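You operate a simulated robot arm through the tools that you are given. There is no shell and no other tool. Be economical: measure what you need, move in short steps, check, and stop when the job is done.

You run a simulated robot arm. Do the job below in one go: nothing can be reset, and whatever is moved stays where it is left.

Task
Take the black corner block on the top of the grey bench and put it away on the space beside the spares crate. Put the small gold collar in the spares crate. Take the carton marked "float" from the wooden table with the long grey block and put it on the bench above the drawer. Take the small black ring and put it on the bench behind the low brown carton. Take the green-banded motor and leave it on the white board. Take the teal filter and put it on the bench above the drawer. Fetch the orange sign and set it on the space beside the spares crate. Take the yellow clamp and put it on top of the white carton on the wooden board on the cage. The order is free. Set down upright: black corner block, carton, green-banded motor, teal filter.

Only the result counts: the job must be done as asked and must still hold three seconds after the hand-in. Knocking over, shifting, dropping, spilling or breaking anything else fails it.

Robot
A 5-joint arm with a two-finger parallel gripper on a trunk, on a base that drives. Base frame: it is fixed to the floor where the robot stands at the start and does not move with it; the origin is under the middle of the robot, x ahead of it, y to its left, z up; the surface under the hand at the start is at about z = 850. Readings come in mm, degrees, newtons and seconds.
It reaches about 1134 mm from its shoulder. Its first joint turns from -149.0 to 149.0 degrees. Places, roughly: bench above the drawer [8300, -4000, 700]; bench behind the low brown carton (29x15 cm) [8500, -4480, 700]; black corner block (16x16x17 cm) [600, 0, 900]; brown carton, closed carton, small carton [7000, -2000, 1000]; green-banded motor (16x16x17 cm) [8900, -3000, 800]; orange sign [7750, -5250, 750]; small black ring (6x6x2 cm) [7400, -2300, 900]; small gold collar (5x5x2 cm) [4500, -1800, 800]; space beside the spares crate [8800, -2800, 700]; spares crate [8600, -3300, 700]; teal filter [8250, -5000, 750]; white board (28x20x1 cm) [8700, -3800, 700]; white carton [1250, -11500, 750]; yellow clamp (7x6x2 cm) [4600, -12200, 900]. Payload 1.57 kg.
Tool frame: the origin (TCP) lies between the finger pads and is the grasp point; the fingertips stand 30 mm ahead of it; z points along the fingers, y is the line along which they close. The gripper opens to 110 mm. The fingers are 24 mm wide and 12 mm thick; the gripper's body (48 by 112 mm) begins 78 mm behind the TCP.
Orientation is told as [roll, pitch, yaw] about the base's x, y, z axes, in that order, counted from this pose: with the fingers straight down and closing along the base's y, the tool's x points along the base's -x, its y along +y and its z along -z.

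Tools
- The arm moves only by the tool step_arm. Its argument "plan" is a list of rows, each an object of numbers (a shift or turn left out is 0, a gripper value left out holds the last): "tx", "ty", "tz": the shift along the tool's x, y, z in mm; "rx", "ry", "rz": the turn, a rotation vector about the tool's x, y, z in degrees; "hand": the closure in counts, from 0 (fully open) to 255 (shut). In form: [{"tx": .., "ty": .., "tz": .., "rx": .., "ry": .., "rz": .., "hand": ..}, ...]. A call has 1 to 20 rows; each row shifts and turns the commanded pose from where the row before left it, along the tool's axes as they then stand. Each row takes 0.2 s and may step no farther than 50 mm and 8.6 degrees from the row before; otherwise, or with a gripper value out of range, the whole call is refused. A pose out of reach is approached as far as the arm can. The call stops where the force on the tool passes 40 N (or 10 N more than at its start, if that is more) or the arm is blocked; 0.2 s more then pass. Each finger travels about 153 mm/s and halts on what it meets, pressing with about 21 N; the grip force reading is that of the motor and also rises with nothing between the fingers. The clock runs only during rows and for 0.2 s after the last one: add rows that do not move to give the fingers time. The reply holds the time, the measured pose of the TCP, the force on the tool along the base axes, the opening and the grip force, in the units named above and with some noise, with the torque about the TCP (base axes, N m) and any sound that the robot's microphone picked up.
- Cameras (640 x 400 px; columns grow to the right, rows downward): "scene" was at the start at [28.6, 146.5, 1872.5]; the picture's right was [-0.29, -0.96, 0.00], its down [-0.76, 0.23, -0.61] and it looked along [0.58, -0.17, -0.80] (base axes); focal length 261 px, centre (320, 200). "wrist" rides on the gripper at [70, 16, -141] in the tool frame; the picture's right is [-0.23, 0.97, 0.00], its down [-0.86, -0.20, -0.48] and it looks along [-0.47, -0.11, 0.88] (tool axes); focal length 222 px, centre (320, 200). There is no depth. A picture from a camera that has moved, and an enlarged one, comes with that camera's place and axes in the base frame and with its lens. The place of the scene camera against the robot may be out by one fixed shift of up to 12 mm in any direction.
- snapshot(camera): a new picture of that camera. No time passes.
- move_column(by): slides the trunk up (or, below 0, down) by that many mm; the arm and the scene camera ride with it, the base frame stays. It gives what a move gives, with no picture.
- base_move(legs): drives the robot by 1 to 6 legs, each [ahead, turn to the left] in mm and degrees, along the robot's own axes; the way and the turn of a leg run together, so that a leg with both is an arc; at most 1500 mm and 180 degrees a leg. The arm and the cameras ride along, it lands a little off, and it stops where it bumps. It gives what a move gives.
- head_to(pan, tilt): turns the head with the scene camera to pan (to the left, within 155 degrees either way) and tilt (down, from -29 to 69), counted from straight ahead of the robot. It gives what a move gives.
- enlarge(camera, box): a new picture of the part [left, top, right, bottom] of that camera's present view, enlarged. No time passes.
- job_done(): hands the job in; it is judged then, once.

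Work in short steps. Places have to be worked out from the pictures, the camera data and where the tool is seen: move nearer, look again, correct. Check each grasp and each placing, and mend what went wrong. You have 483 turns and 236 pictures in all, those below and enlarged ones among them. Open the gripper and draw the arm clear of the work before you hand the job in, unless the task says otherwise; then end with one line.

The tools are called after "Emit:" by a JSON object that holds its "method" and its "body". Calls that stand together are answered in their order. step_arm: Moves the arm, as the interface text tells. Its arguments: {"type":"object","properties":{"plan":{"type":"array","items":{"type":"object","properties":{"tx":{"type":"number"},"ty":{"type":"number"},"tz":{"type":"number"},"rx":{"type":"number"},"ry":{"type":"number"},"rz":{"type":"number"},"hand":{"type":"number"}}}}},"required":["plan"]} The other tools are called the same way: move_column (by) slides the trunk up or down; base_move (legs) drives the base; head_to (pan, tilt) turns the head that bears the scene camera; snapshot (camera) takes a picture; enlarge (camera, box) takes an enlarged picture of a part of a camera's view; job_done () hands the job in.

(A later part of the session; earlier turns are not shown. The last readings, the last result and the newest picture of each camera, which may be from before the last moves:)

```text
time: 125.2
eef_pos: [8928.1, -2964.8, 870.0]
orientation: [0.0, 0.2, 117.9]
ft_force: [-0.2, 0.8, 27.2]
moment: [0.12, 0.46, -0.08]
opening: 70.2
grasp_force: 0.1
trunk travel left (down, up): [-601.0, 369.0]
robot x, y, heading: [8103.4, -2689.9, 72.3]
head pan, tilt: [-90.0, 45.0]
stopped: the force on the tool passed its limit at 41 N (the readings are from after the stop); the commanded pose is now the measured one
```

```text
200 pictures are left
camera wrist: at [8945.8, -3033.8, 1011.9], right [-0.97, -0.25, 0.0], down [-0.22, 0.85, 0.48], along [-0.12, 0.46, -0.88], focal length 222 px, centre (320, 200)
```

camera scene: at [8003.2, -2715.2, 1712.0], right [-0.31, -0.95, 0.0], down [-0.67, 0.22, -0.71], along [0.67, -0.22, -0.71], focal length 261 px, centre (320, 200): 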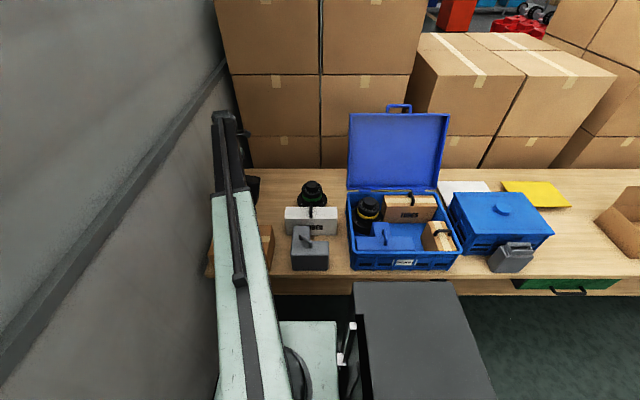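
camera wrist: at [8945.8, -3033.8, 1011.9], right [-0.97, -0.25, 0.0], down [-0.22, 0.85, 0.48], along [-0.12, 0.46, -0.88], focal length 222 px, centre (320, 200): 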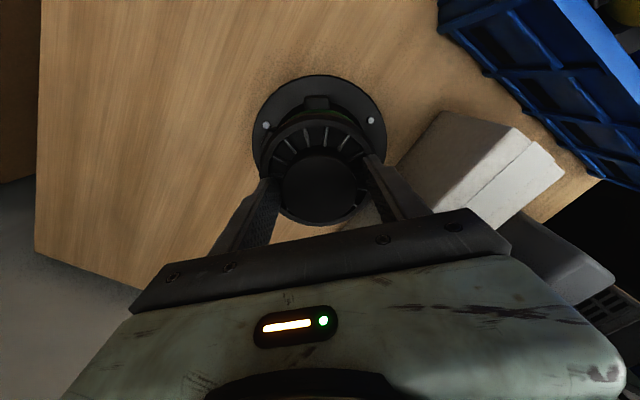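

Tips rest on the cap (z≈840). Back up 2 mm and close on the knob, then lift a little.

Emit:
{"method": "move_column", "body": {"by": 3}}

Emit:
{"method": "step_arm", "body": {"plan": [{"hand": 255}, {"hand": 255}, {"hand": 255}, {"hand": 255}]}}

Emit:
{"method": "move_column", "body": {"by": 15}}

Emit:
{"method": "snapshot", "body": {"camera": "wrist"}}

```text
time: 125.8
eef_pos: [8930.5, -2964.5, 870.4]
orientation: [0.0, 0.1, 117.8]
ft_force: [-0.4, 0.6, -0.8]
moment: [0.01, 0.0, -0.01]
opening: 72.9
grasp_force: 0.1
trunk travel left (down, up): [-604.0, 366.0]
robot x, y, heading: [8101.0, -2690.7, 72.2]
head pan, tilt: [-90.0, 45.0]
```

```text
time: 126.8
eef_pos: [8929.3, -2964.8, 870.0]
orientation: [0.1, 0.2, 117.8]
ft_force: [-1.9, -1.1, 0.3]
moment: [-0.25, -0.02, -0.1]
opening: 54.1
grasp_force: 21.1
trunk travel left (down, up): [-604.0, 366.0]
robot x, y, heading: [8102.4, -2689.5, 72.2]
head pan, tilt: [-90.0, 45.0]
```

```text
time: 127.4
eef_pos: [8930.5, -2965.3, 884.9]
orientation: [0.1, 0.2, 117.7]
ft_force: [-0.5, 0.1, -11.1]
moment: [-0.02, -0.02, 0.01]
opening: 54.1
grasp_force: 21.3
trunk travel left (down, up): [-619.0, 351.0]
robot x, y, heading: [8101.6, -2691.1, 72.3]
head pan, tilt: [-90.0, 45.0]
```

```text
199 pictures are left
camera wrist: at [8948.6, -3034.5, 1026.8], right [-0.97, -0.25, 0.0], down [-0.22, 0.85, 0.48], along [-0.12, 0.46, -0.88], focal length 222 px, centre (320, 200)
```

wrist: 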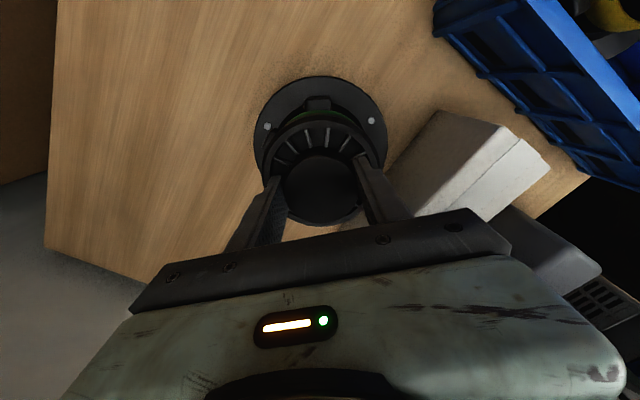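

The motor is held (about 1.1 kg). I raise it, draw it in toward the robot to pass in front of the open lid.

Emit:
{"method": "move_column", "body": {"by": 310}}

Emit:
{"method": "step_arm", "body": {"plan": [{"tx": -33, "ty": 32.6}, {"tx": -33, "ty": 32.6}, {"tx": -33, "ty": 32.6}, {"tx": -33, "ty": 32.6}, {"tx": -33, "ty": 32.6}, {"tx": -33, "ty": 32.6}, {}]}}

Emit:
{"method": "snapshot", "body": {"camera": "scene"}}

```text
time: 130.5
eef_pos: [8929.9, -2964.6, 1194.8]
orientation: [0.1, 0.0, 117.7]
ft_force: [-0.4, -0.2, -12.1]
moment: [0.0, -0.01, -0.01]
opening: 53.9
grasp_force: 21.1
trunk travel left (down, up): [-929.0, 41.0]
robot x, y, heading: [8097.9, -2691.4, 72.2]
head pan, tilt: [-90.0, 45.0]
```

```text
time: 132.1
eef_pos: [8665.3, -2881.3, 1195.1]
orientation: [0.0, 0.2, 117.7]
ft_force: [-0.1, -0.6, -11.2]
moment: [-0.05, 0.0, -0.02]
opening: 53.9
grasp_force: 21.2
trunk travel left (down, up): [-929.0, 41.0]
robot x, y, heading: [8101.7, -2691.5, 72.2]
head pan, tilt: [-90.0, 45.0]
```

```text
198 pictures are left
camera scene: at [8004.4, -2715.9, 1910.8], right [-0.31, -0.95, 0.0], down [-0.67, 0.22, -0.71], along [0.67, -0.22, -0.71], focal length 261 px, centre (320, 200)
```

scene: 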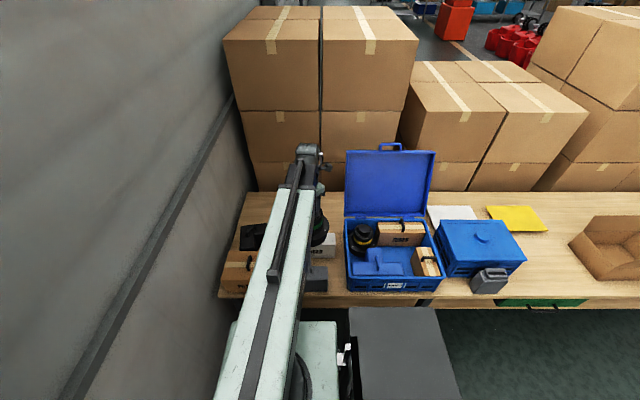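

Clear. Jog: turn 7°, reverse 900 mm, turn back — brings the robot before the white board, ~110 mm nearer the bench.

Emit:
{"method": "base_move", "body": {"legs": [[0, 7], [-900, 0], [0, -7]]}}

Emit:
{"method": "snapshot", "body": {"camera": "scene"}}

Emit:
{"method": "snapshot", "body": {"camera": "wrist"}}

```text
time: 137.9
eef_pos: [8492.6, -3765.8, 1197.5]
orientation: [0.0, 0.1, 117.0]
ft_force: [-0.8, -1.0, -12.3]
moment: [-0.02, -0.01, -0.04]
opening: 54.0
grasp_force: 21.5
trunk travel left (down, up): [-929.0, 41.0]
robot x, y, heading: [7932.4, -3565.9, 72.1]
head pan, tilt: [-90.0, 45.0]
```

```text
197 pictures are left
camera scene: at [7834.5, -3594.9, 1910.8], right [-0.31, -0.95, 0.0], down [-0.67, 0.22, -0.71], along [0.67, -0.22, -0.71], focal length 261 px, centre (320, 200)
```

scene: 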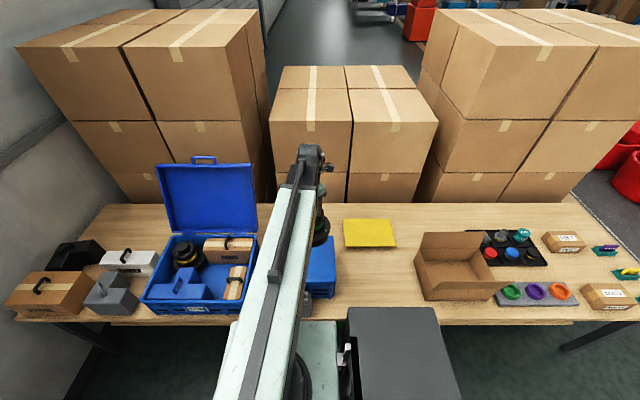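

```text
196 pictures are left
camera wrist: at [8509.2, -3836.0, 1337.1], right [-0.97, -0.24, 0.0], down [-0.21, 0.85, 0.48], along [-0.11, 0.46, -0.88], focal length 222 px, centre (320, 200)
```

wrist: 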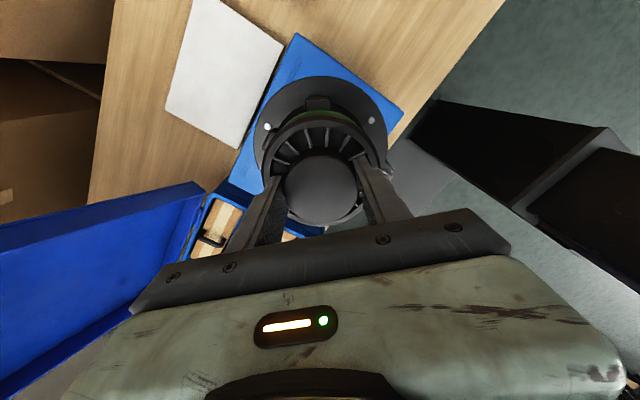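

White board centre works out at (8758,-3774). I move the motor over it and check.

Emit:
{"method": "step_arm", "body": {"plan": [{"tx": 21.2, "ty": -38.7}, {"tx": 21.2, "ty": -38.7}, {"tx": 21.2, "ty": -38.7}, {"tx": 21.2, "ty": -38.7}, {"tx": 21.2, "ty": -38.7}, {"tx": 21.2, "ty": -38.7}, {}]}}

Emit:
{"method": "move_column", "body": {"by": -220}}

Emit:
{"method": "snapshot", "body": {"camera": "wrist"}}

Emit:
{"method": "snapshot", "body": {"camera": "scene"}}

```text
time: 139.5
eef_pos: [8756.7, -3771.1, 1195.5]
orientation: [0.1, 0.1, 117.0]
ft_force: [-0.4, -0.1, -10.9]
moment: [-0.05, -0.05, 0.02]
opening: 53.8
grasp_force: 20.6
trunk travel left (down, up): [-929.0, 41.0]
robot x, y, heading: [7929.5, -3567.8, 71.8]
head pan, tilt: [-90.0, 45.0]
```

```text
time: 141.9
eef_pos: [8757.0, -3770.8, 974.6]
orientation: [0.1, 0.1, 117.1]
ft_force: [0.4, -0.2, -11.9]
moment: [-0.03, -0.04, 0.0]
opening: 54.0
grasp_force: 20.8
trunk travel left (down, up): [-709.0, 261.0]
robot x, y, heading: [7932.2, -3571.0, 72.0]
head pan, tilt: [-90.0, 45.0]
```

```text
195 pictures are left
camera wrist: at [8774.4, -3841.1, 1116.9], right [-0.97, -0.24, 0.0], down [-0.21, 0.85, 0.48], along [-0.12, 0.46, -0.88], focal length 222 px, centre (320, 200)
```

wrist: 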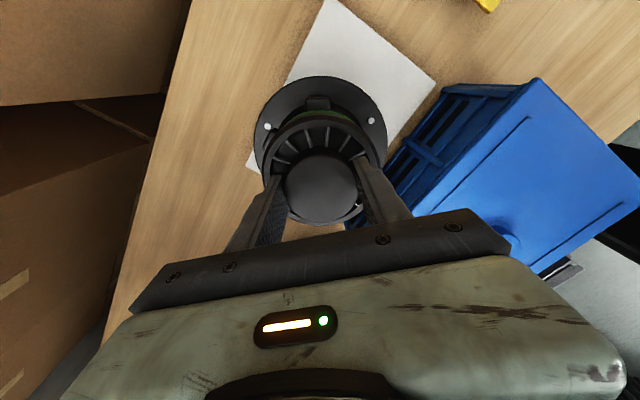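

```text
194 pictures are left
camera scene: at [7835.1, -3592.8, 1690.8], right [-0.31, -0.95, 0.0], down [-0.67, 0.22, -0.71], along [0.67, -0.22, -0.71], focal length 261 px, centre (320, 200)
```

scene: 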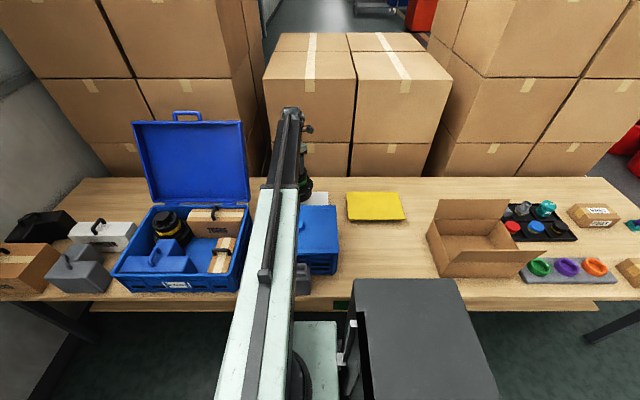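

I verify the board outline under the motor with an enlargement.

Emit:
{"method": "enlarge", "body": {"camera": "wrist", "box": [220, 0, 460, 240]}}

```text
1.67 times, centred on (340, 120) of wrist
camera zoom: at [8774.4, -3841.1, 1116.9], right [-0.97, -0.24, 0.0], down [-0.21, 0.85, 0.48], along [-0.12, 0.46, -0.88], focal length 370 px, centre (287, 333)
```

zoom: 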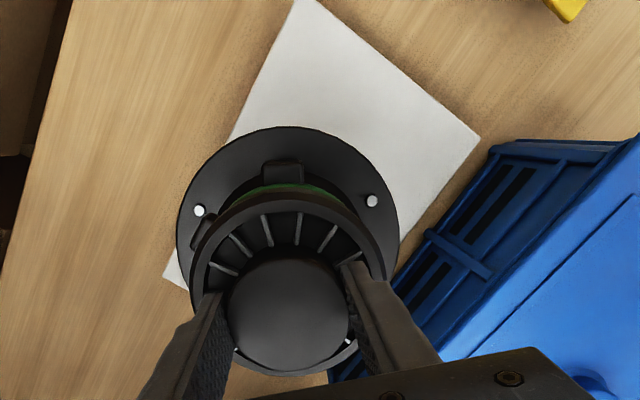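

The board's centre appears ~20 mm nearer the bench front than the motor. I shift 17 mm that way, lower, and re-check.

Emit:
{"method": "step_arm", "body": {"plan": [{"tx": -12, "ty": 12}, {}]}}

Emit:
{"method": "move_column", "body": {"by": -70}}

Emit:
{"method": "enlarge", "body": {"camera": "wrist", "box": [220, 0, 460, 240]}}

```text
time: 142.5
eef_pos: [8740.9, -3767.1, 974.2]
orientation: [0.1, 0.1, 117.2]
ft_force: [-0.2, 0.6, -11.8]
moment: [-0.04, 0.01, -0.02]
opening: 54.0
grasp_force: 21.5
trunk travel left (down, up): [-709.0, 261.0]
robot x, y, heading: [7932.0, -3564.3, 71.7]
head pan, tilt: [-90.0, 45.0]
```

```text
time: 143.4
eef_pos: [8739.6, -3765.1, 910.2]
orientation: [-0.2, 0.5, 117.1]
ft_force: [1.8, -0.7, 35.9]
moment: [0.26, 1.32, -0.03]
opening: 54.2
grasp_force: 21.1
trunk travel left (down, up): [-641.0, 329.0]
robot x, y, heading: [7929.6, -3571.3, 72.0]
head pan, tilt: [-90.0, 45.0]
stopped: the force on the tool passed its limit at 56 N (the readings are from after the stop); the commanded pose is now the measured one
```

```text
1.67 times, centred on (340, 120) of wrist
camera zoom: at [8756.1, -3835.5, 1052.7], right [-0.97, -0.24, -0.01], down [-0.21, 0.85, 0.47], along [-0.11, 0.46, -0.88], focal length 370 px, centre (287, 333)
```

zoom: 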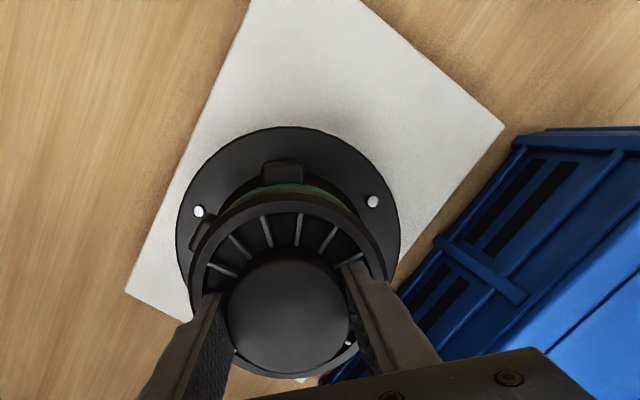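

Contact came at z≈910, higher than expected (880), with a moment. I look from the scene camera before going on.

Emit:
{"method": "enlarge", "body": {"camera": "scene", "box": [260, 90, 420, 250]}}

```text
2.50 times, centred on (340, 170) of scene
camera zoom: at [7830.1, -3591.6, 1623.3], right [-0.31, -0.95, 0.0], down [-0.67, 0.22, -0.71], along [0.67, -0.22, -0.71], focal length 653 px, centre (270, 275)
```

zoom: 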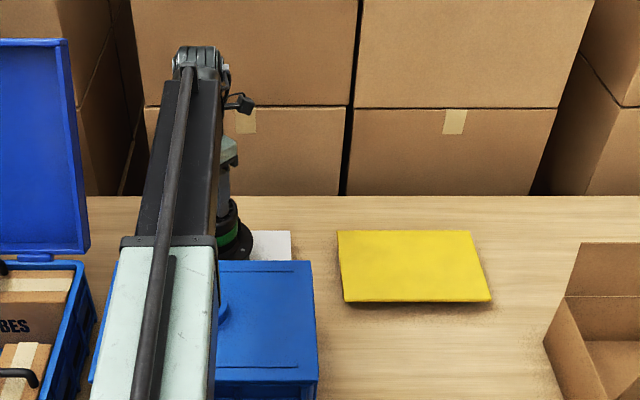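

The flange's front side probably met the toolbox's ledge. I raise 15 mm, shift 13 mm to the rear, and lower gently again.

Emit:
{"method": "move_column", "body": {"by": 15}}

Emit:
{"method": "step_arm", "body": {"plan": [{"tx": 9, "ty": -9}, {}]}}

Emit:
{"method": "enlarge", "body": {"camera": "wrist", "box": [220, 0, 460, 240]}}

Emit:
{"method": "move_column", "body": {"by": -15}}

```text
time: 144.1
eef_pos: [8742.5, -3766.9, 921.4]
orientation: [-0.3, 0.3, 117.0]
ft_force: [0.1, 0.7, -12.2]
moment: [-0.03, -0.01, 0.01]
opening: 54.1
grasp_force: 20.7
trunk travel left (down, up): [-656.0, 314.0]
robot x, y, heading: [7926.4, -3571.1, 71.9]
head pan, tilt: [-90.0, 45.0]
```

```text
time: 144.7
eef_pos: [8755.5, -3771.6, 921.6]
orientation: [-0.1, 0.3, 117.1]
ft_force: [-0.2, -0.1, -11.9]
moment: [-0.05, 0.0, 0.01]
opening: 53.9
grasp_force: 21.5
trunk travel left (down, up): [-656.0, 314.0]
robot x, y, heading: [7927.9, -3569.3, 72.1]
head pan, tilt: [-90.0, 45.0]
```

```text
1.67 times, centred on (340, 120) of wrist
camera zoom: at [8771.5, -3840.1, 1063.8], right [-0.97, -0.24, 0.0], down [-0.21, 0.85, 0.47], along [-0.11, 0.46, -0.88], focal length 370 px, centre (287, 333)
```

zoom: 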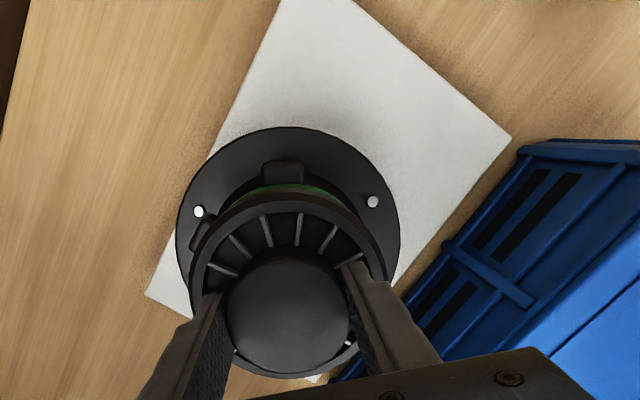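

```text
time: 145.3
eef_pos: [8753.5, -3769.8, 910.6]
orientation: [-0.4, 0.6, 117.1]
ft_force: [3.6, -1.1, 33.2]
moment: [-0.06, 1.8, 0.0]
opening: 53.9
grasp_force: 21.0
trunk travel left (down, up): [-641.0, 329.0]
robot x, y, heading: [7928.0, -3566.3, 72.0]
head pan, tilt: [-90.0, 45.0]
stopped: the force on the tool passed its limit at 49 N (the readings are from after the stop); the commanded pose is now the measured one
```

Contact again at ~910 on the front side. I zoom on the board's visible end to see whether it lies flat.

Emit:
{"method": "enlarge", "body": {"camera": "scene", "box": [300, 165, 396, 225]}}

Emit:
{"method": "enlarge", "body": {"camera": "wrist", "box": [300, 0, 460, 100]}}

```text
6.67 times, centred on (348, 195) of scene
camera zoom: at [7830.5, -3591.5, 1623.7], right [-0.31, -0.95, 0.0], down [-0.67, 0.22, -0.71], along [0.67, -0.22, -0.71], focal length 1741 px, centre (133, 233)
```

zoom: 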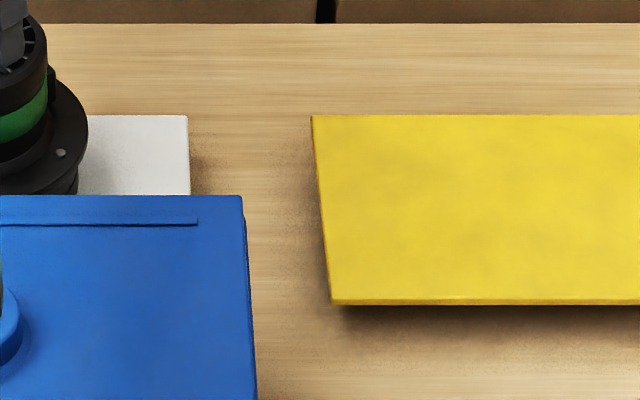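

```text
4.00 times, centred on (380, 50) of wrist
camera zoom: at [8769.6, -3839.4, 1053.2], right [-0.97, -0.24, -0.01], down [-0.22, 0.86, 0.47], along [-0.11, 0.46, -0.88], focal length 888 px, centre (80, 800)
```

zoom: 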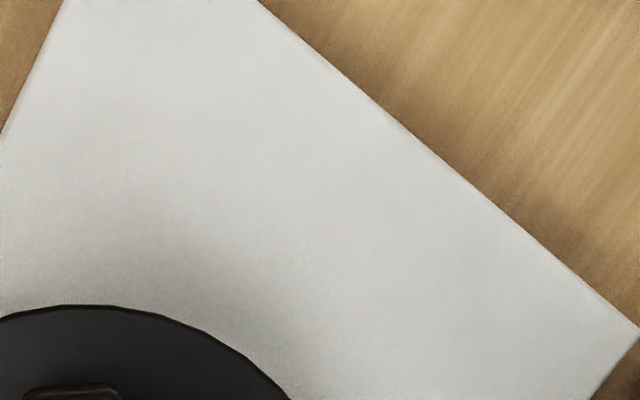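

Both boards stand raised on supports (shadows beneath), so the contact is the board itself, top ≈ z 722. I recentre on (8737,-3772) and set down slowly.

Emit:
{"method": "move_column", "body": {"by": 10}}

Emit:
{"method": "step_arm", "body": {"plan": [{"tx": -5.7, "ty": 15.6}, {}]}}

Emit:
{"method": "move_column", "body": {"by": -8}}

```text
time: 145.9
eef_pos: [8757.8, -3770.1, 917.4]
orientation: [-0.4, 0.6, 117.1]
ft_force: [1.1, 0.4, -12.5]
moment: [-0.02, 0.01, 0.01]
opening: 53.9
grasp_force: 21.1
trunk travel left (down, up): [-651.0, 319.0]
robot x, y, heading: [7930.9, -3571.5, 71.8]
head pan, tilt: [-90.0, 45.0]
```

```text
time: 146.5
eef_pos: [8738.9, -3773.3, 916.9]
orientation: [-0.4, 0.5, 117.0]
ft_force: [-1.1, 0.4, -12.5]
moment: [-0.03, -0.01, 0.0]
opening: 54.1
grasp_force: 21.0
trunk travel left (down, up): [-651.0, 319.0]
robot x, y, heading: [7930.5, -3566.6, 71.9]
head pan, tilt: [-90.0, 45.0]
```

```text
time: 147.0
eef_pos: [8740.1, -3773.6, 910.9]
orientation: [-0.4, 0.6, 117.1]
ft_force: [8.0, -0.6, 14.8]
moment: [-0.55, 0.03, 0.15]
opening: 54.1
grasp_force: 20.6
trunk travel left (down, up): [-643.0, 327.0]
robot x, y, heading: [7931.7, -3568.3, 72.0]
head pan, tilt: [-90.0, 45.0]
```

Contact now is even (moment small). Release and raise.

Emit:
{"method": "step_arm", "body": {"plan": [{"hand": 200}, {"hand": 150}, {"hand": 100}, {"hand": 80}, {}]}}

Emit:
{"method": "move_column", "body": {"by": 200}}

Emit:
{"method": "snapshot", "body": {"camera": "wrist"}}

Emit:
{"method": "snapshot", "body": {"camera": "scene"}}

```text
time: 148.2
eef_pos: [8739.2, -3771.8, 911.4]
orientation: [-0.4, 0.4, 117.1]
ft_force: [4.0, 4.3, 16.0]
moment: [0.02, 0.53, -0.09]
opening: 70.2
grasp_force: 0.1
trunk travel left (down, up): [-643.0, 327.0]
robot x, y, heading: [7930.6, -3570.7, 72.3]
head pan, tilt: [-90.0, 45.0]
```

```text
time: 150.4
eef_pos: [8738.0, -3774.1, 1110.0]
orientation: [-0.4, 0.5, 117.1]
ft_force: [-0.2, -0.1, 0.0]
moment: [-0.04, 0.0, -0.04]
opening: 75.4
grasp_force: 0.0
trunk travel left (down, up): [-843.0, 127.0]
robot x, y, heading: [7931.6, -3567.2, 72.2]
head pan, tilt: [-90.0, 45.0]
```

```text
187 pictures are left
camera wrist: at [8755.1, -3842.5, 1252.4], right [-0.97, -0.24, -0.01], down [-0.22, 0.85, 0.47], along [-0.11, 0.46, -0.88], focal length 222 px, centre (320, 200)
```

wrist: 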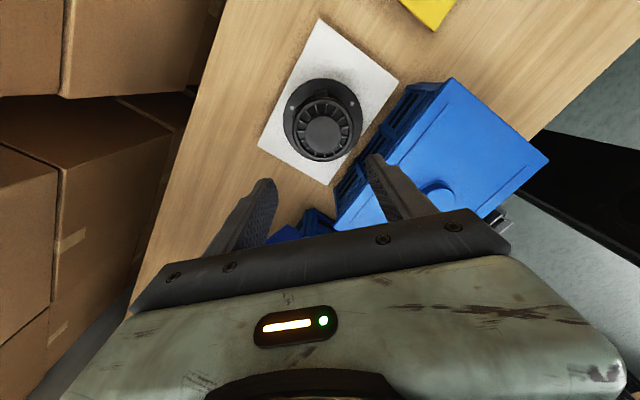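

```text
186 pictures are left
camera scene: at [7833.8, -3592.5, 1825.2], right [-0.31, -0.95, 0.0], down [-0.67, 0.22, -0.71], along [0.67, -0.22, -0.71], focal length 261 px, centre (320, 200)
```

scene: 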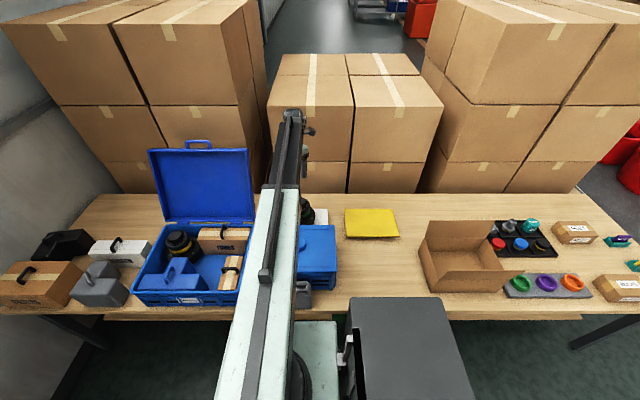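

The motor stands centred on the white board. Next the teal filter: reverse along the bench to about y-offset of the black tray.

Emit:
{"method": "base_move", "body": {"legs": [[-1180, 0]]}}

Emit:
{"method": "snapshot", "body": {"camera": "wrist"}}

Emit:
{"method": "snapshot", "body": {"camera": "scene"}}

```text
time: 156.4
eef_pos: [8380.5, -4884.2, 1110.0]
orientation: [-0.5, 0.5, 117.2]
ft_force: [-0.1, -0.4, 0.6]
moment: [-0.03, 0.01, 0.02]
opening: 75.4
grasp_force: 0.1
trunk travel left (down, up): [-843.0, 127.0]
robot x, y, heading: [7573.8, -4680.2, 72.4]
head pan, tilt: [-90.0, 45.0]
```

```text
185 pictures are left
camera wrist: at [8396.6, -4953.8, 1252.5], right [-0.97, -0.24, -0.01], down [-0.22, 0.85, 0.47], along [-0.11, 0.46, -0.88], focal length 222 px, centre (320, 200)
```

wrist: 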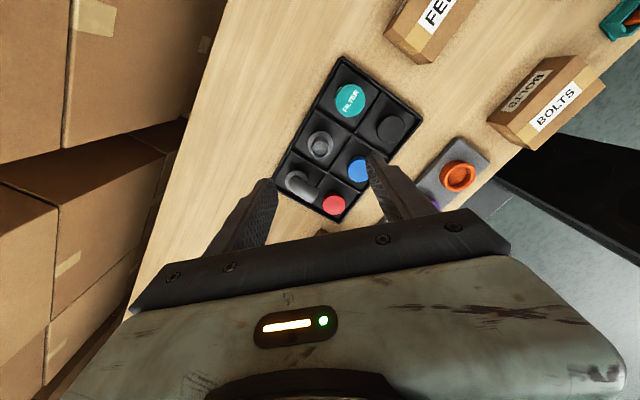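

```text
184 pictures are left
camera scene: at [7474.3, -4707.3, 1825.2], right [-0.3, -0.95, 0.0], down [-0.67, 0.22, -0.71], along [0.67, -0.21, -0.71], focal length 261 px, centre (320, 200)
```

scene: 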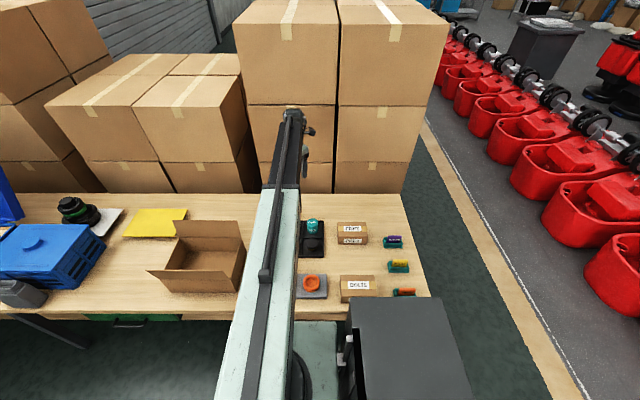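

I enlarge the filter in the tray.

Emit:
{"method": "enlarge", "body": {"camera": "wrist", "box": [270, 50, 430, 225]}}

Emit:
{"method": "enlarge", "body": {"camera": "scene", "box": [280, 195, 440, 310]}}

```text
2.29 times, centred on (350, 138) of wrist
camera zoom: at [8396.6, -4953.8, 1252.5], right [-0.97, -0.24, -0.01], down [-0.22, 0.85, 0.47], along [-0.11, 0.46, -0.88], focal length 508 px, centre (251, 343)
```

zoom: 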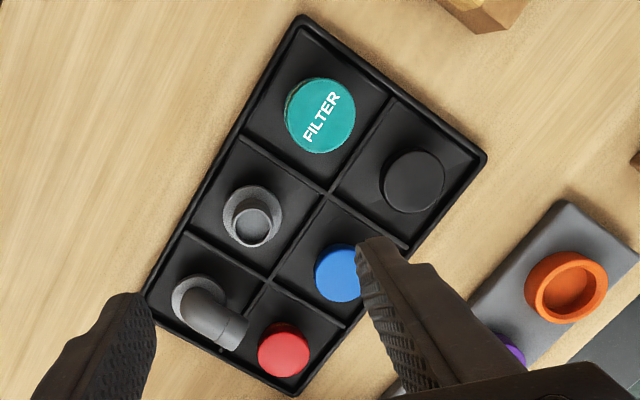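

```text
3.48 times, centred on (360, 252) of scene
camera zoom: at [7474.3, -4707.3, 1825.2], right [-0.3, -0.95, 0.0], down [-0.67, 0.22, -0.71], along [0.67, -0.21, -0.71], focal length 908 px, centre (181, 17)
```

zoom: 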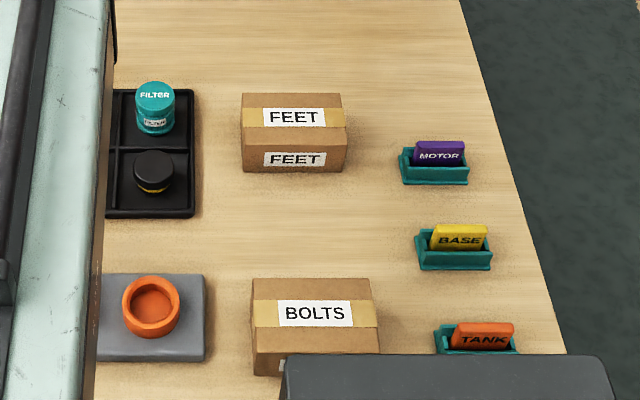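

Filter top centre: (8330,-4934), top z≈775. I align above it (also levelling the tool), then lower to about z 850.

Emit:
{"method": "step_arm", "body": {"plan": [{"tx": 10.5, "ty": 34, "rx": 0.67, "ry": -0.2}, {"tx": 10.5, "ty": 34}, {}]}}

Emit:
{"method": "move_column", "body": {"by": -250}}

Emit:
{"method": "snapshot", "body": {"camera": "wrist"}}

```text
time: 157.2
eef_pos: [8329.9, -4933.4, 1110.0]
orientation: [-1.1, 0.3, 117.4]
ft_force: [-0.5, -0.7, -0.1]
moment: [0.02, 0.02, -0.03]
opening: 75.5
grasp_force: 0.1
trunk travel left (down, up): [-843.0, 127.0]
robot x, y, heading: [7571.2, -4680.6, 72.5]
head pan, tilt: [-90.0, 45.0]
```

```text
time: 159.7
eef_pos: [8328.9, -4933.5, 861.1]
orientation: [-1.1, 0.3, 117.2]
ft_force: [-0.5, -0.1, -0.1]
moment: [0.0, 0.04, -0.03]
opening: 75.4
grasp_force: 0.1
trunk travel left (down, up): [-593.0, 377.0]
robot x, y, heading: [7573.1, -4685.0, 72.3]
head pan, tilt: [-90.0, 45.0]
```

```text
181 pictures are left
camera wrist: at [8344.1, -5004.7, 1002.1], right [-0.97, -0.24, -0.02], down [-0.22, 0.85, 0.48], along [-0.1, 0.47, -0.88], focal length 222 px, centre (320, 200)
```

wrist: 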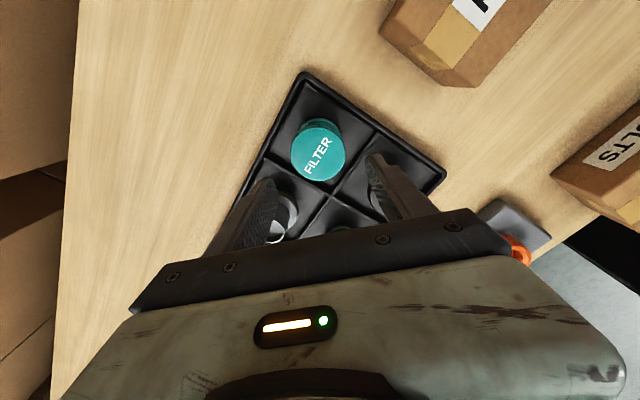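

The levelling went the wrong way (axes follow the yaw); I correct it and look again.

Emit:
{"method": "step_arm", "body": {"plan": [{"rx": -1.1, "ry": -0.3}, {}]}}

Emit:
{"method": "enlarge", "body": {"camera": "wrist", "box": [220, 60, 460, 240]}}

```text
time: 160.3
eef_pos: [8329.3, -4933.8, 860.0]
orientation: [0.2, 0.0, 117.3]
ft_force: [0.0, -0.5, -0.3]
moment: [-0.04, 0.01, 0.02]
opening: 75.7
grasp_force: 0.0
trunk travel left (down, up): [-593.0, 377.0]
robot x, y, heading: [7572.6, -4681.8, 72.4]
head pan, tilt: [-90.0, 45.0]
```

```text
2.22 times, centred on (340, 150) of wrist
camera zoom: at [8346.8, -5004.1, 1002.0], right [-0.97, -0.24, 0.0], down [-0.21, 0.85, 0.48], along [-0.12, 0.46, -0.88], focal length 494 px, centre (276, 311)
```

zoom: 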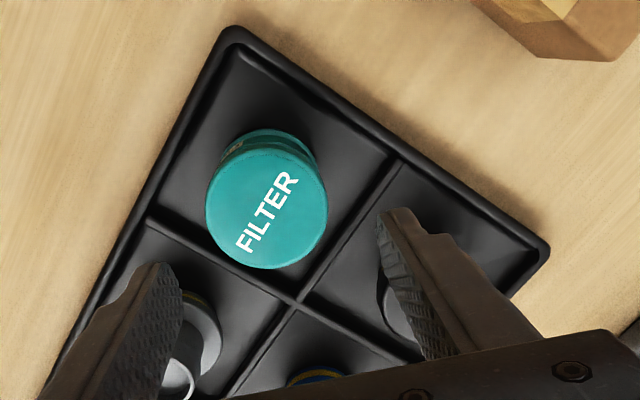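

Fine: small correction, then lower to z≈752 and grip.

Emit:
{"method": "step_arm", "body": {"plan": [{"tx": 5.2, "ty": -2.3}, {}]}}

Emit:
{"method": "move_column", "body": {"by": -106}}

Emit:
{"method": "step_arm", "body": {"plan": [{"hand": 255}, {"hand": 255}, {"hand": 255}, {}]}}

Emit:
{"method": "move_column", "body": {"by": 20}}

Emit:
{"method": "snapshot", "body": {"camera": "wrist"}}

```text
time: 160.9
eef_pos: [8333.6, -4937.4, 861.1]
orientation: [0.0, 0.1, 117.3]
ft_force: [-0.4, 0.6, -0.4]
moment: [-0.02, -0.04, -0.01]
opening: 75.4
grasp_force: 0.1
trunk travel left (down, up): [-593.0, 377.0]
robot x, y, heading: [7568.4, -4683.0, 72.3]
head pan, tilt: [-90.0, 45.0]
```

```text
time: 162.3
eef_pos: [8334.0, -4938.1, 755.8]
orientation: [0.0, -0.1, 117.3]
ft_force: [-0.7, 1.1, -0.8]
moment: [0.0, 0.0, 0.0]
opening: 75.3
grasp_force: 0.0
trunk travel left (down, up): [-487.0, 483.0]
robot x, y, heading: [7572.6, -4686.7, 72.4]
head pan, tilt: [-90.0, 45.0]
```

```text
time: 163.3
eef_pos: [8333.0, -4937.8, 754.5]
orientation: [-0.1, 0.0, 117.3]
ft_force: [0.9, -0.6, 1.5]
moment: [-0.02, -0.04, -0.01]
opening: 57.3
grasp_force: 21.3
trunk travel left (down, up): [-487.0, 483.0]
robot x, y, heading: [7572.8, -4682.9, 72.5]
head pan, tilt: [-90.0, 45.0]
```

```text
time: 164.0
eef_pos: [8334.1, -4937.9, 773.3]
orientation: [0.1, 0.0, 117.3]
ft_force: [0.2, 0.5, -0.2]
moment: [0.0, -0.03, 0.02]
opening: 57.3
grasp_force: 21.4
trunk travel left (down, up): [-507.0, 463.0]
robot x, y, heading: [7574.2, -4685.0, 72.3]
head pan, tilt: [-90.0, 45.0]
```

```text
179 pictures are left
camera wrist: at [8351.2, -5007.9, 916.0], right [-0.97, -0.24, 0.0], down [-0.21, 0.85, 0.48], along [-0.12, 0.46, -0.88], focal length 222 px, centre (320, 200)
```

wrist: 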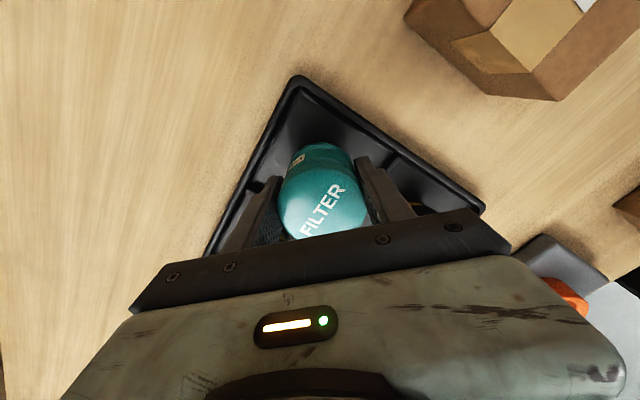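

The filter came up with the gripper. Raise, and verify.

Emit:
{"method": "move_column", "body": {"by": 320}}

Emit:
{"method": "snapshot", "body": {"camera": "wrist"}}

```text
time: 167.2
eef_pos: [8333.0, -4938.0, 1094.3]
orientation: [0.0, 0.0, 117.3]
ft_force: [0.6, 0.1, 0.4]
moment: [-0.02, 0.01, -0.02]
opening: 57.1
grasp_force: 21.1
trunk travel left (down, up): [-827.0, 143.0]
robot x, y, heading: [7569.9, -4682.1, 72.3]
head pan, tilt: [-90.0, 45.0]
```

```text
178 pictures are left
camera wrist: at [8351.3, -5007.9, 1235.9], right [-0.97, -0.24, 0.0], down [-0.21, 0.85, 0.48], along [-0.12, 0.46, -0.88], focal length 222 px, centre (320, 200)
```

wrist: 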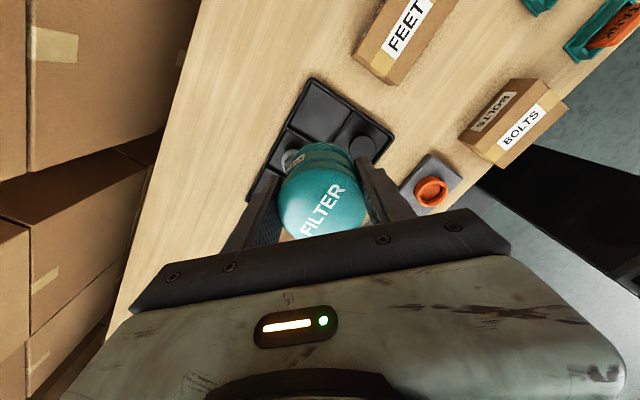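

Held. Drive forward with a jog, backing away from the bench by 190 mm, and look at the spot above the drawer.

Emit:
{"method": "base_move", "body": {"legs": [[0, 13.3], [828, 0], [0, -13.3]]}}

Emit:
{"method": "step_arm", "body": {"plan": [{"rz": 7.5}, {"rz": 7.5}, {"rz": 7.5}, {"rz": 7.5}, {"rz": 7.5}, {"rz": 7.5}, {}]}}

Emit:
{"method": "snapshot", "body": {"camera": "scene"}}

Emit:
{"method": "snapshot", "body": {"camera": "wrist"}}

```text
time: 173.2
eef_pos: [8393.1, -4109.9, 1093.1]
orientation: [0.1, 0.1, 117.5]
ft_force: [0.6, -0.5, -0.8]
moment: [-0.01, 0.04, 0.02]
opening: 57.5
grasp_force: 20.9
trunk travel left (down, up): [-827.0, 143.0]
robot x, y, heading: [7638.5, -3860.9, 73.1]
head pan, tilt: [-90.0, 45.0]
```

```text
time: 174.8
eef_pos: [8394.9, -4109.0, 1094.4]
orientation: [0.0, 0.0, 72.4]
ft_force: [-0.7, -1.3, 0.6]
moment: [-0.01, -0.01, 0.01]
opening: 57.2
grasp_force: 21.2
trunk travel left (down, up): [-827.0, 143.0]
robot x, y, heading: [7641.8, -3858.7, 73.2]
head pan, tilt: [-90.0, 45.0]
```

```text
177 pictures are left
camera scene: at [7542.7, -3885.3, 1809.2], right [-0.29, -0.96, 0.0], down [-0.68, 0.21, -0.71], along [0.68, -0.21, -0.71], focal length 261 px, centre (320, 200)
```

scene: 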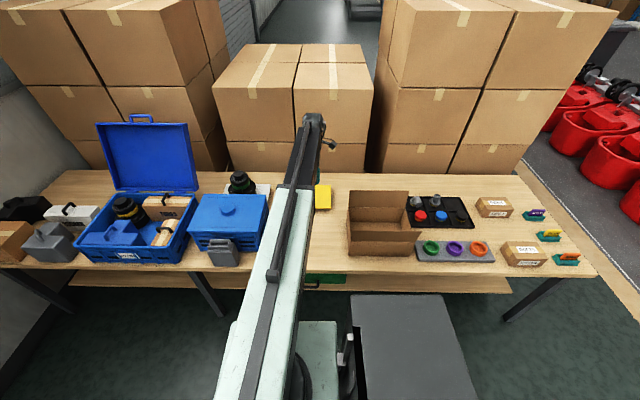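

```text
176 pictures are left
camera wrist: at [8358.2, -4171.4, 1236.0], right [-0.86, 0.51, 0.0], down [0.45, 0.75, 0.48], along [0.24, 0.41, -0.88], focal length 222 px, centre (320, 200)
```

wrist: 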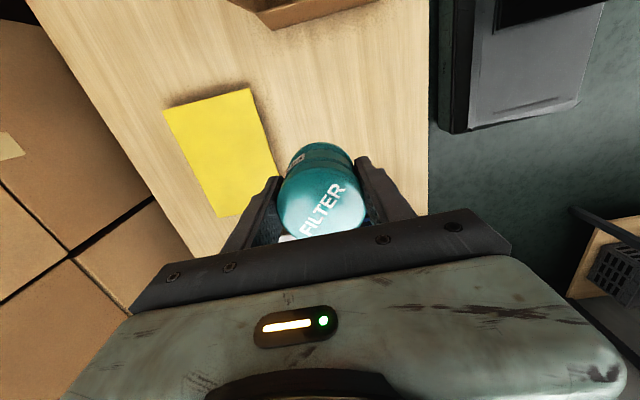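

The zone above the drawer is free between toolbox and brown box. Move to (8273,-4098), lower near the bench.

Emit:
{"method": "step_arm", "body": {"plan": [{"tx": 8.8, "ty": 39.7}, {"tx": 8.8, "ty": 39.7}, {"tx": 8.8, "ty": 39.7}, {}]}}

Emit:
{"method": "move_column", "body": {"by": -320}}

Emit:
{"method": "snapshot", "body": {"camera": "wrist"}}

```text
time: 175.8
eef_pos: [8271.8, -4098.4, 1093.6]
orientation: [0.0, 0.0, 72.6]
ft_force: [-0.3, -0.2, -0.5]
moment: [0.0, -0.03, 0.01]
opening: 57.1
grasp_force: 20.9
trunk travel left (down, up): [-827.0, 143.0]
robot x, y, heading: [7641.1, -3856.7, 73.1]
head pan, tilt: [-90.0, 45.0]
```

```text
time: 179.0
eef_pos: [8272.3, -4099.4, 774.9]
orientation: [0.0, -0.1, 72.6]
ft_force: [0.4, -0.5, -0.9]
moment: [0.02, 0.0, -0.02]
opening: 57.2
grasp_force: 20.8
trunk travel left (down, up): [-507.0, 463.0]
robot x, y, heading: [7639.9, -3858.4, 73.2]
head pan, tilt: [-90.0, 45.0]
```

```text
175 pictures are left
camera wrist: at [8236.2, -4161.3, 916.0], right [-0.86, 0.51, 0.0], down [0.45, 0.76, 0.48], along [0.24, 0.41, -0.88], focal length 222 px, centre (320, 200)
```

wrist: 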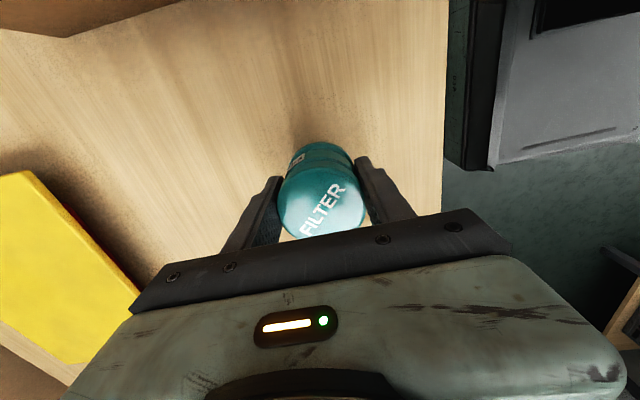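

Lower the last bit in small steps with force checks.

Emit:
{"method": "move_column", "body": {"by": -18}}

Emit:
{"method": "move_column", "body": {"by": -5}}

```text
time: 179.6
eef_pos: [8273.5, -4098.4, 756.4]
orientation: [0.1, 0.0, 72.5]
ft_force: [-0.8, -0.2, -0.4]
moment: [0.01, -0.01, -0.01]
opening: 57.3
grasp_force: 20.8
trunk travel left (down, up): [-489.0, 481.0]
robot x, y, heading: [7636.5, -3858.3, 73.2]
head pan, tilt: [-90.0, 45.0]
```

```text
time: 180.2
eef_pos: [8273.0, -4099.2, 751.3]
orientation: [0.0, 0.0, 72.5]
ft_force: [1.1, -0.3, -0.4]
moment: [0.0, 0.01, 0.01]
opening: 57.3
grasp_force: 21.2
trunk travel left (down, up): [-484.0, 486.0]
robot x, y, heading: [7639.7, -3858.2, 73.1]
head pan, tilt: [-90.0, 45.0]
```

Emit:
{"method": "move_column", "body": {"by": -4}}

Emit:
{"method": "move_column", "body": {"by": -4}}

```text
time: 180.7
eef_pos: [8271.4, -4098.9, 748.2]
orientation: [-0.1, 0.0, 72.5]
ft_force: [3.4, -1.6, 14.1]
moment: [0.02, -0.15, -0.06]
opening: 57.2
grasp_force: 20.9
trunk travel left (down, up): [-480.0, 490.0]
robot x, y, heading: [7639.8, -3860.1, 72.9]
head pan, tilt: [-90.0, 45.0]
```

```text
time: 181.2
eef_pos: [8271.5, -4097.9, 744.1]
orientation: [0.0, 0.0, 72.5]
ft_force: [1.8, 0.1, 11.1]
moment: [-0.02, -0.1, -0.01]
opening: 57.3
grasp_force: 21.3
trunk travel left (down, up): [-476.0, 494.0]
robot x, y, heading: [7639.6, -3855.8, 73.0]
head pan, tilt: [-90.0, 45.0]
```

Contact made; release the filter and rise.

Emit:
{"method": "step_arm", "body": {"plan": [{"hand": 200}, {"hand": 120}, {"hand": 50}, {}]}}

Emit:
{"method": "move_column", "body": {"by": 330}}

Emit:
{"method": "snapshot", "body": {"camera": "wrist"}}

```text
time: 182.2
eef_pos: [8272.6, -4099.2, 743.7]
orientation: [0.0, 0.0, 72.5]
ft_force: [0.5, 0.1, -0.4]
moment: [-0.01, -0.01, 0.02]
opening: 88.4
grasp_force: 0.0
trunk travel left (down, up): [-476.0, 494.0]
robot x, y, heading: [7638.4, -3861.6, 73.1]
head pan, tilt: [-90.0, 45.0]
```

```text
time: 185.5
eef_pos: [8272.6, -4098.1, 1072.1]
orientation: [0.1, 0.0, 72.6]
ft_force: [0.3, -0.1, -0.8]
moment: [0.01, 0.0, 0.03]
opening: 88.5
grasp_force: 0.1
trunk travel left (down, up): [-806.0, 164.0]
robot x, y, heading: [7637.7, -3860.8, 73.1]
head pan, tilt: [-90.0, 45.0]
```

```text
174 pictures are left
camera wrist: at [8236.2, -4161.3, 1215.0], right [-0.86, 0.51, 0.0], down [0.45, 0.76, 0.48], along [0.24, 0.41, -0.88], focal length 222 px, centre (320, 200)
```

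wrist: 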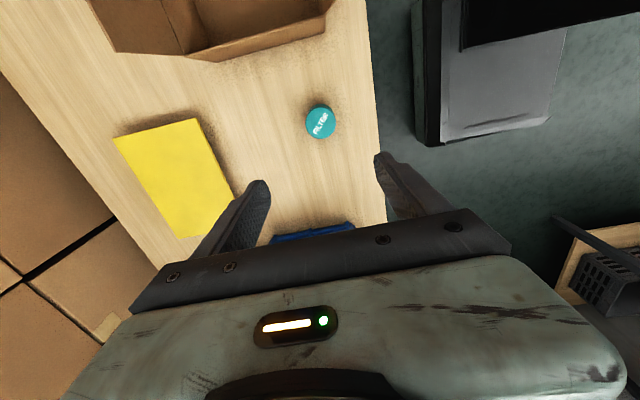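

The filter stands well. Now the wooden table: raise and swing the arm through the front to the robot's left side.

Emit:
{"method": "move_column", "body": {"by": 150}}

Emit:
{"method": "step_arm", "body": {"plan": [{"tx": -47.3, "ty": -1, "rz": -4}, {"tx": -47.3, "ty": -1, "rz": -4}, {"tx": -47.3, "ty": -1, "rz": -4}, {"tx": -47.3, "ty": -1, "rz": -4}, {"tx": -47.3, "ty": -1, "rz": -4}, {"tx": -47.3, "ty": -1, "rz": -4}, {"tx": -47.3, "ty": -1, "rz": -4}, {"tx": -47.3, "ty": -1, "rz": -4}, {"tx": -47.3, "ty": -1, "rz": -4}, {"tx": -47.3, "ty": -1, "rz": -4}, {"tx": -47.3, "ty": -1, "rz": -4}, {"tx": -47.3, "ty": -1, "rz": -4}, {"tx": -47.3, "ty": -1, "rz": -4}, {"tx": -47.3, "ty": -1, "rz": -4}, {"tx": -47.3, "ty": -1, "rz": -4}]}}

Emit:
{"method": "step_arm", "body": {"plan": [{"tx": -47.3, "ty": -1, "rz": -4}, {"tx": -47.3, "ty": -1, "rz": -4}, {"tx": -47.3, "ty": -1, "rz": -4}, {"tx": -47.3, "ty": -1, "rz": -4}, {"tx": -47.3, "ty": -1, "rz": -4}, {"tx": -47.3, "ty": -1, "rz": -4}, {"tx": -47.3, "ty": -1, "rz": -4}, {"tx": -47.3, "ty": -1, "rz": -4}, {"tx": -47.3, "ty": -1, "rz": -4}, {"tx": -47.3, "ty": -1, "rz": -4}, {"tx": -47.3, "ty": -1, "rz": -4}, {"tx": -47.3, "ty": -1, "rz": -4}, {"tx": -47.3, "ty": -1, "rz": -4}, {"tx": -47.3, "ty": -1, "rz": -4}, {"tx": -47.3, "ty": -1, "rz": -4}]}}

Emit:
{"method": "step_arm", "body": {"plan": [{"tx": -47.3, "ty": -1, "rz": -4}, {"tx": -47.3, "ty": -1, "rz": -4}, {"tx": -47.3, "ty": -1, "rz": -4}, {"tx": -47.3, "ty": -1, "rz": -4}, {"tx": -47.3, "ty": -1, "rz": -4}, {"tx": -47.3, "ty": -1, "rz": -4}, {"tx": -47.3, "ty": -1, "rz": -4}, {"tx": -47.3, "ty": -1, "rz": -4}, {"tx": -47.3, "ty": -1, "rz": -4}, {"tx": -47.3, "ty": -1, "rz": -4}, {"tx": -47.3, "ty": -1, "rz": -4}, {"tx": -47.3, "ty": -1, "rz": -4}, {"tx": -47.3, "ty": -1, "rz": -4}, {"tx": -47.3, "ty": -1, "rz": -4}, {"tx": -47.3, "ty": -1, "rz": -4}]}}

Emit:
{"method": "head_to", "body": {"pan": 50, "tilt": 40}}

Emit:
{"method": "snapshot", "body": {"camera": "scene"}}

```text
time: 187.2
eef_pos: [8272.4, -4098.5, 1223.3]
orientation: [0.0, 0.0, 72.5]
ft_force: [0.3, 0.2, -0.4]
moment: [-0.02, 0.02, -0.02]
opening: 88.3
grasp_force: 0.0
trunk travel left (down, up): [-956.0, 14.0]
robot x, y, heading: [7643.5, -3857.9, 73.2]
head pan, tilt: [-90.0, 45.0]
```

```text
time: 190.4
eef_pos: [8163.1, -3430.4, 1222.8]
orientation: [0.0, 0.1, 132.5]
ft_force: [0.5, 0.0, -0.2]
moment: [-0.03, 0.01, 0.04]
opening: 88.2
grasp_force: 0.0
trunk travel left (down, up): [-956.0, 14.0]
robot x, y, heading: [7635.5, -3858.7, 72.9]
head pan, tilt: [-90.0, 45.0]
```

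```text
time: 193.6
eef_pos: [7527.8, -3190.9, 1222.6]
orientation: [-0.1, 0.1, -167.5]
ft_force: [-0.6, 0.7, -0.6]
moment: [0.02, 0.0, -0.01]
opening: 88.4
grasp_force: 0.0
trunk travel left (down, up): [-956.0, 14.0]
robot x, y, heading: [7637.6, -3856.8, 73.2]
head pan, tilt: [-90.0, 45.0]
```

```text
time: 196.8
eef_pos: [7003.7, -3619.9, 1223.1]
orientation: [0.0, 0.1, -107.6]
ft_force: [0.8, -0.3, -0.2]
moment: [0.01, -0.02, 0.01]
opening: 88.4
grasp_force: 0.0
trunk travel left (down, up): [-956.0, 14.0]
robot x, y, heading: [7641.6, -3859.3, 73.3]
head pan, tilt: [-90.0, 45.0]
```

```text
time: 199.1
eef_pos: [7004.7, -3619.2, 1224.1]
orientation: [0.0, 0.0, -107.6]
ft_force: [0.5, -0.7, 0.1]
moment: [-0.01, 0.01, 0.02]
opening: 88.5
grasp_force: 0.1
trunk travel left (down, up): [-956.0, 14.0]
robot x, y, heading: [7641.0, -3860.9, 73.2]
head pan, tilt: [50.0, 40.0]
```

```text
173 pictures are left
camera scene: at [7418.3, -3790.4, 1945.4], right [0.84, 0.55, 0.0], down [0.35, -0.54, -0.77], along [-0.42, 0.64, -0.64], focal length 261 px, centre (320, 200)
```

scene: 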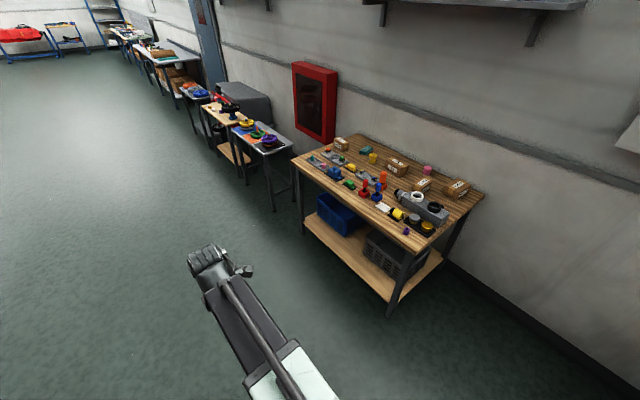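

Drive into the gap again (arm over the table side, high), then look down on the table.

Emit:
{"method": "base_move", "body": {"legs": [[0, -1], [1250, 0]]}}

Emit:
{"method": "head_to", "body": {"pan": 80, "tilt": 45}}

Emit:
{"method": "snapshot", "body": {"camera": "scene"}}

Emit:
{"method": "snapshot", "body": {"camera": "wrist"}}

```text
time: 205.7
eef_pos: [7397.6, -2412.2, 1223.7]
orientation: [-0.1, 0.1, -108.8]
ft_force: [0.1, 0.2, 0.1]
moment: [-0.01, 0.0, -0.04]
opening: 88.4
grasp_force: 0.0
trunk travel left (down, up): [-956.0, 14.0]
robot x, y, heading: [8023.8, -2668.3, 71.9]
head pan, tilt: [50.0, 40.0]
```

```text
time: 206.7
eef_pos: [7399.1, -2414.0, 1222.7]
orientation: [0.0, 0.0, -108.7]
ft_force: [0.2, -0.7, 0.5]
moment: [0.04, 0.02, 0.0]
opening: 88.3
grasp_force: 0.0
trunk travel left (down, up): [-956.0, 14.0]
robot x, y, heading: [8029.3, -2669.2, 72.1]
head pan, tilt: [80.0, 45.0]
```

```text
172 pictures are left
camera scene: at [7781.4, -2628.3, 1938.2], right [0.47, 0.88, 0.0], down [0.62, -0.33, -0.71], along [-0.62, 0.33, -0.71], focal length 261 px, centre (320, 200)
```

scene: 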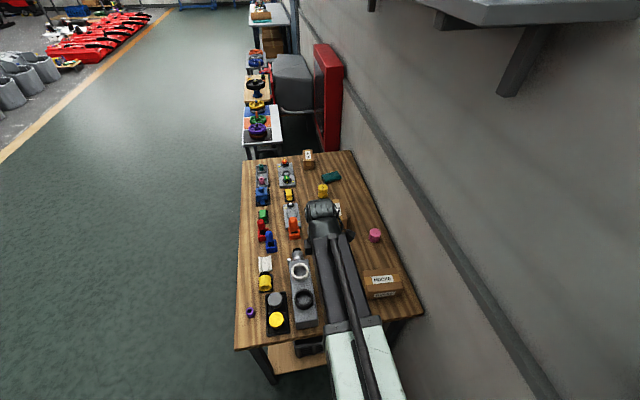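

```text
171 pictures are left
camera wrist: at [7436.6, -2354.0, 1364.9], right [0.85, -0.53, 0.0], down [-0.46, -0.74, 0.48], along [-0.25, -0.41, -0.88], focal length 222 px, centre (320, 200)
```

wrist: 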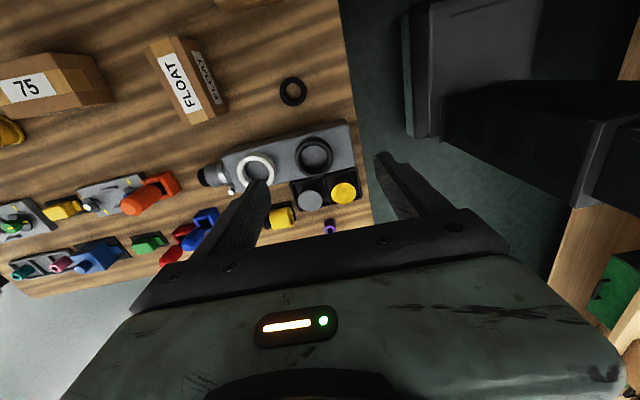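

The small black ring lies on the table behind the grey block, and FLOAT is next to it. Enlarge both.

Emit:
{"method": "enlarge", "body": {"camera": "wrist", "box": [130, 20, 340, 150]}}

```text
3.05 times, centred on (235, 85) of wrist
camera zoom: at [7436.6, -2354.0, 1364.9], right [0.85, -0.53, 0.0], down [-0.46, -0.74, 0.48], along [-0.25, -0.41, -0.88], focal length 677 px, centre (579, 550)
```

zoom: 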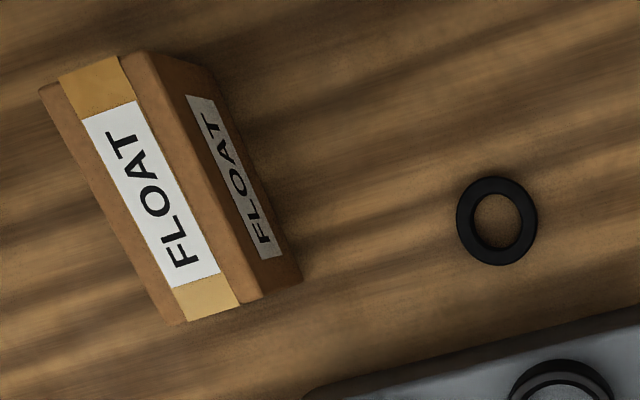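

Geometry: FLOAT top centre (7227,-2237), top z≈925, 65 mm wide, long axis ≈73°. It is right at the reach limit, so I jog the base ~80 mm nearer the table.

Emit:
{"method": "base_move", "body": {"legs": [[0, -9], [-500, 0], [0, 9], [520, 0]]}}

```text
time: 213.5
eef_pos: [7335.8, -2358.9, 1223.8]
orientation: [-0.1, 0.0, -108.8]
ft_force: [-0.2, 0.2, 0.3]
moment: [0.01, 0.02, 0.02]
opening: 88.2
grasp_force: 0.0
trunk travel left (down, up): [-956.0, 14.0]
robot x, y, heading: [7969.7, -2616.1, 72.4]
head pan, tilt: [80.0, 45.0]
```

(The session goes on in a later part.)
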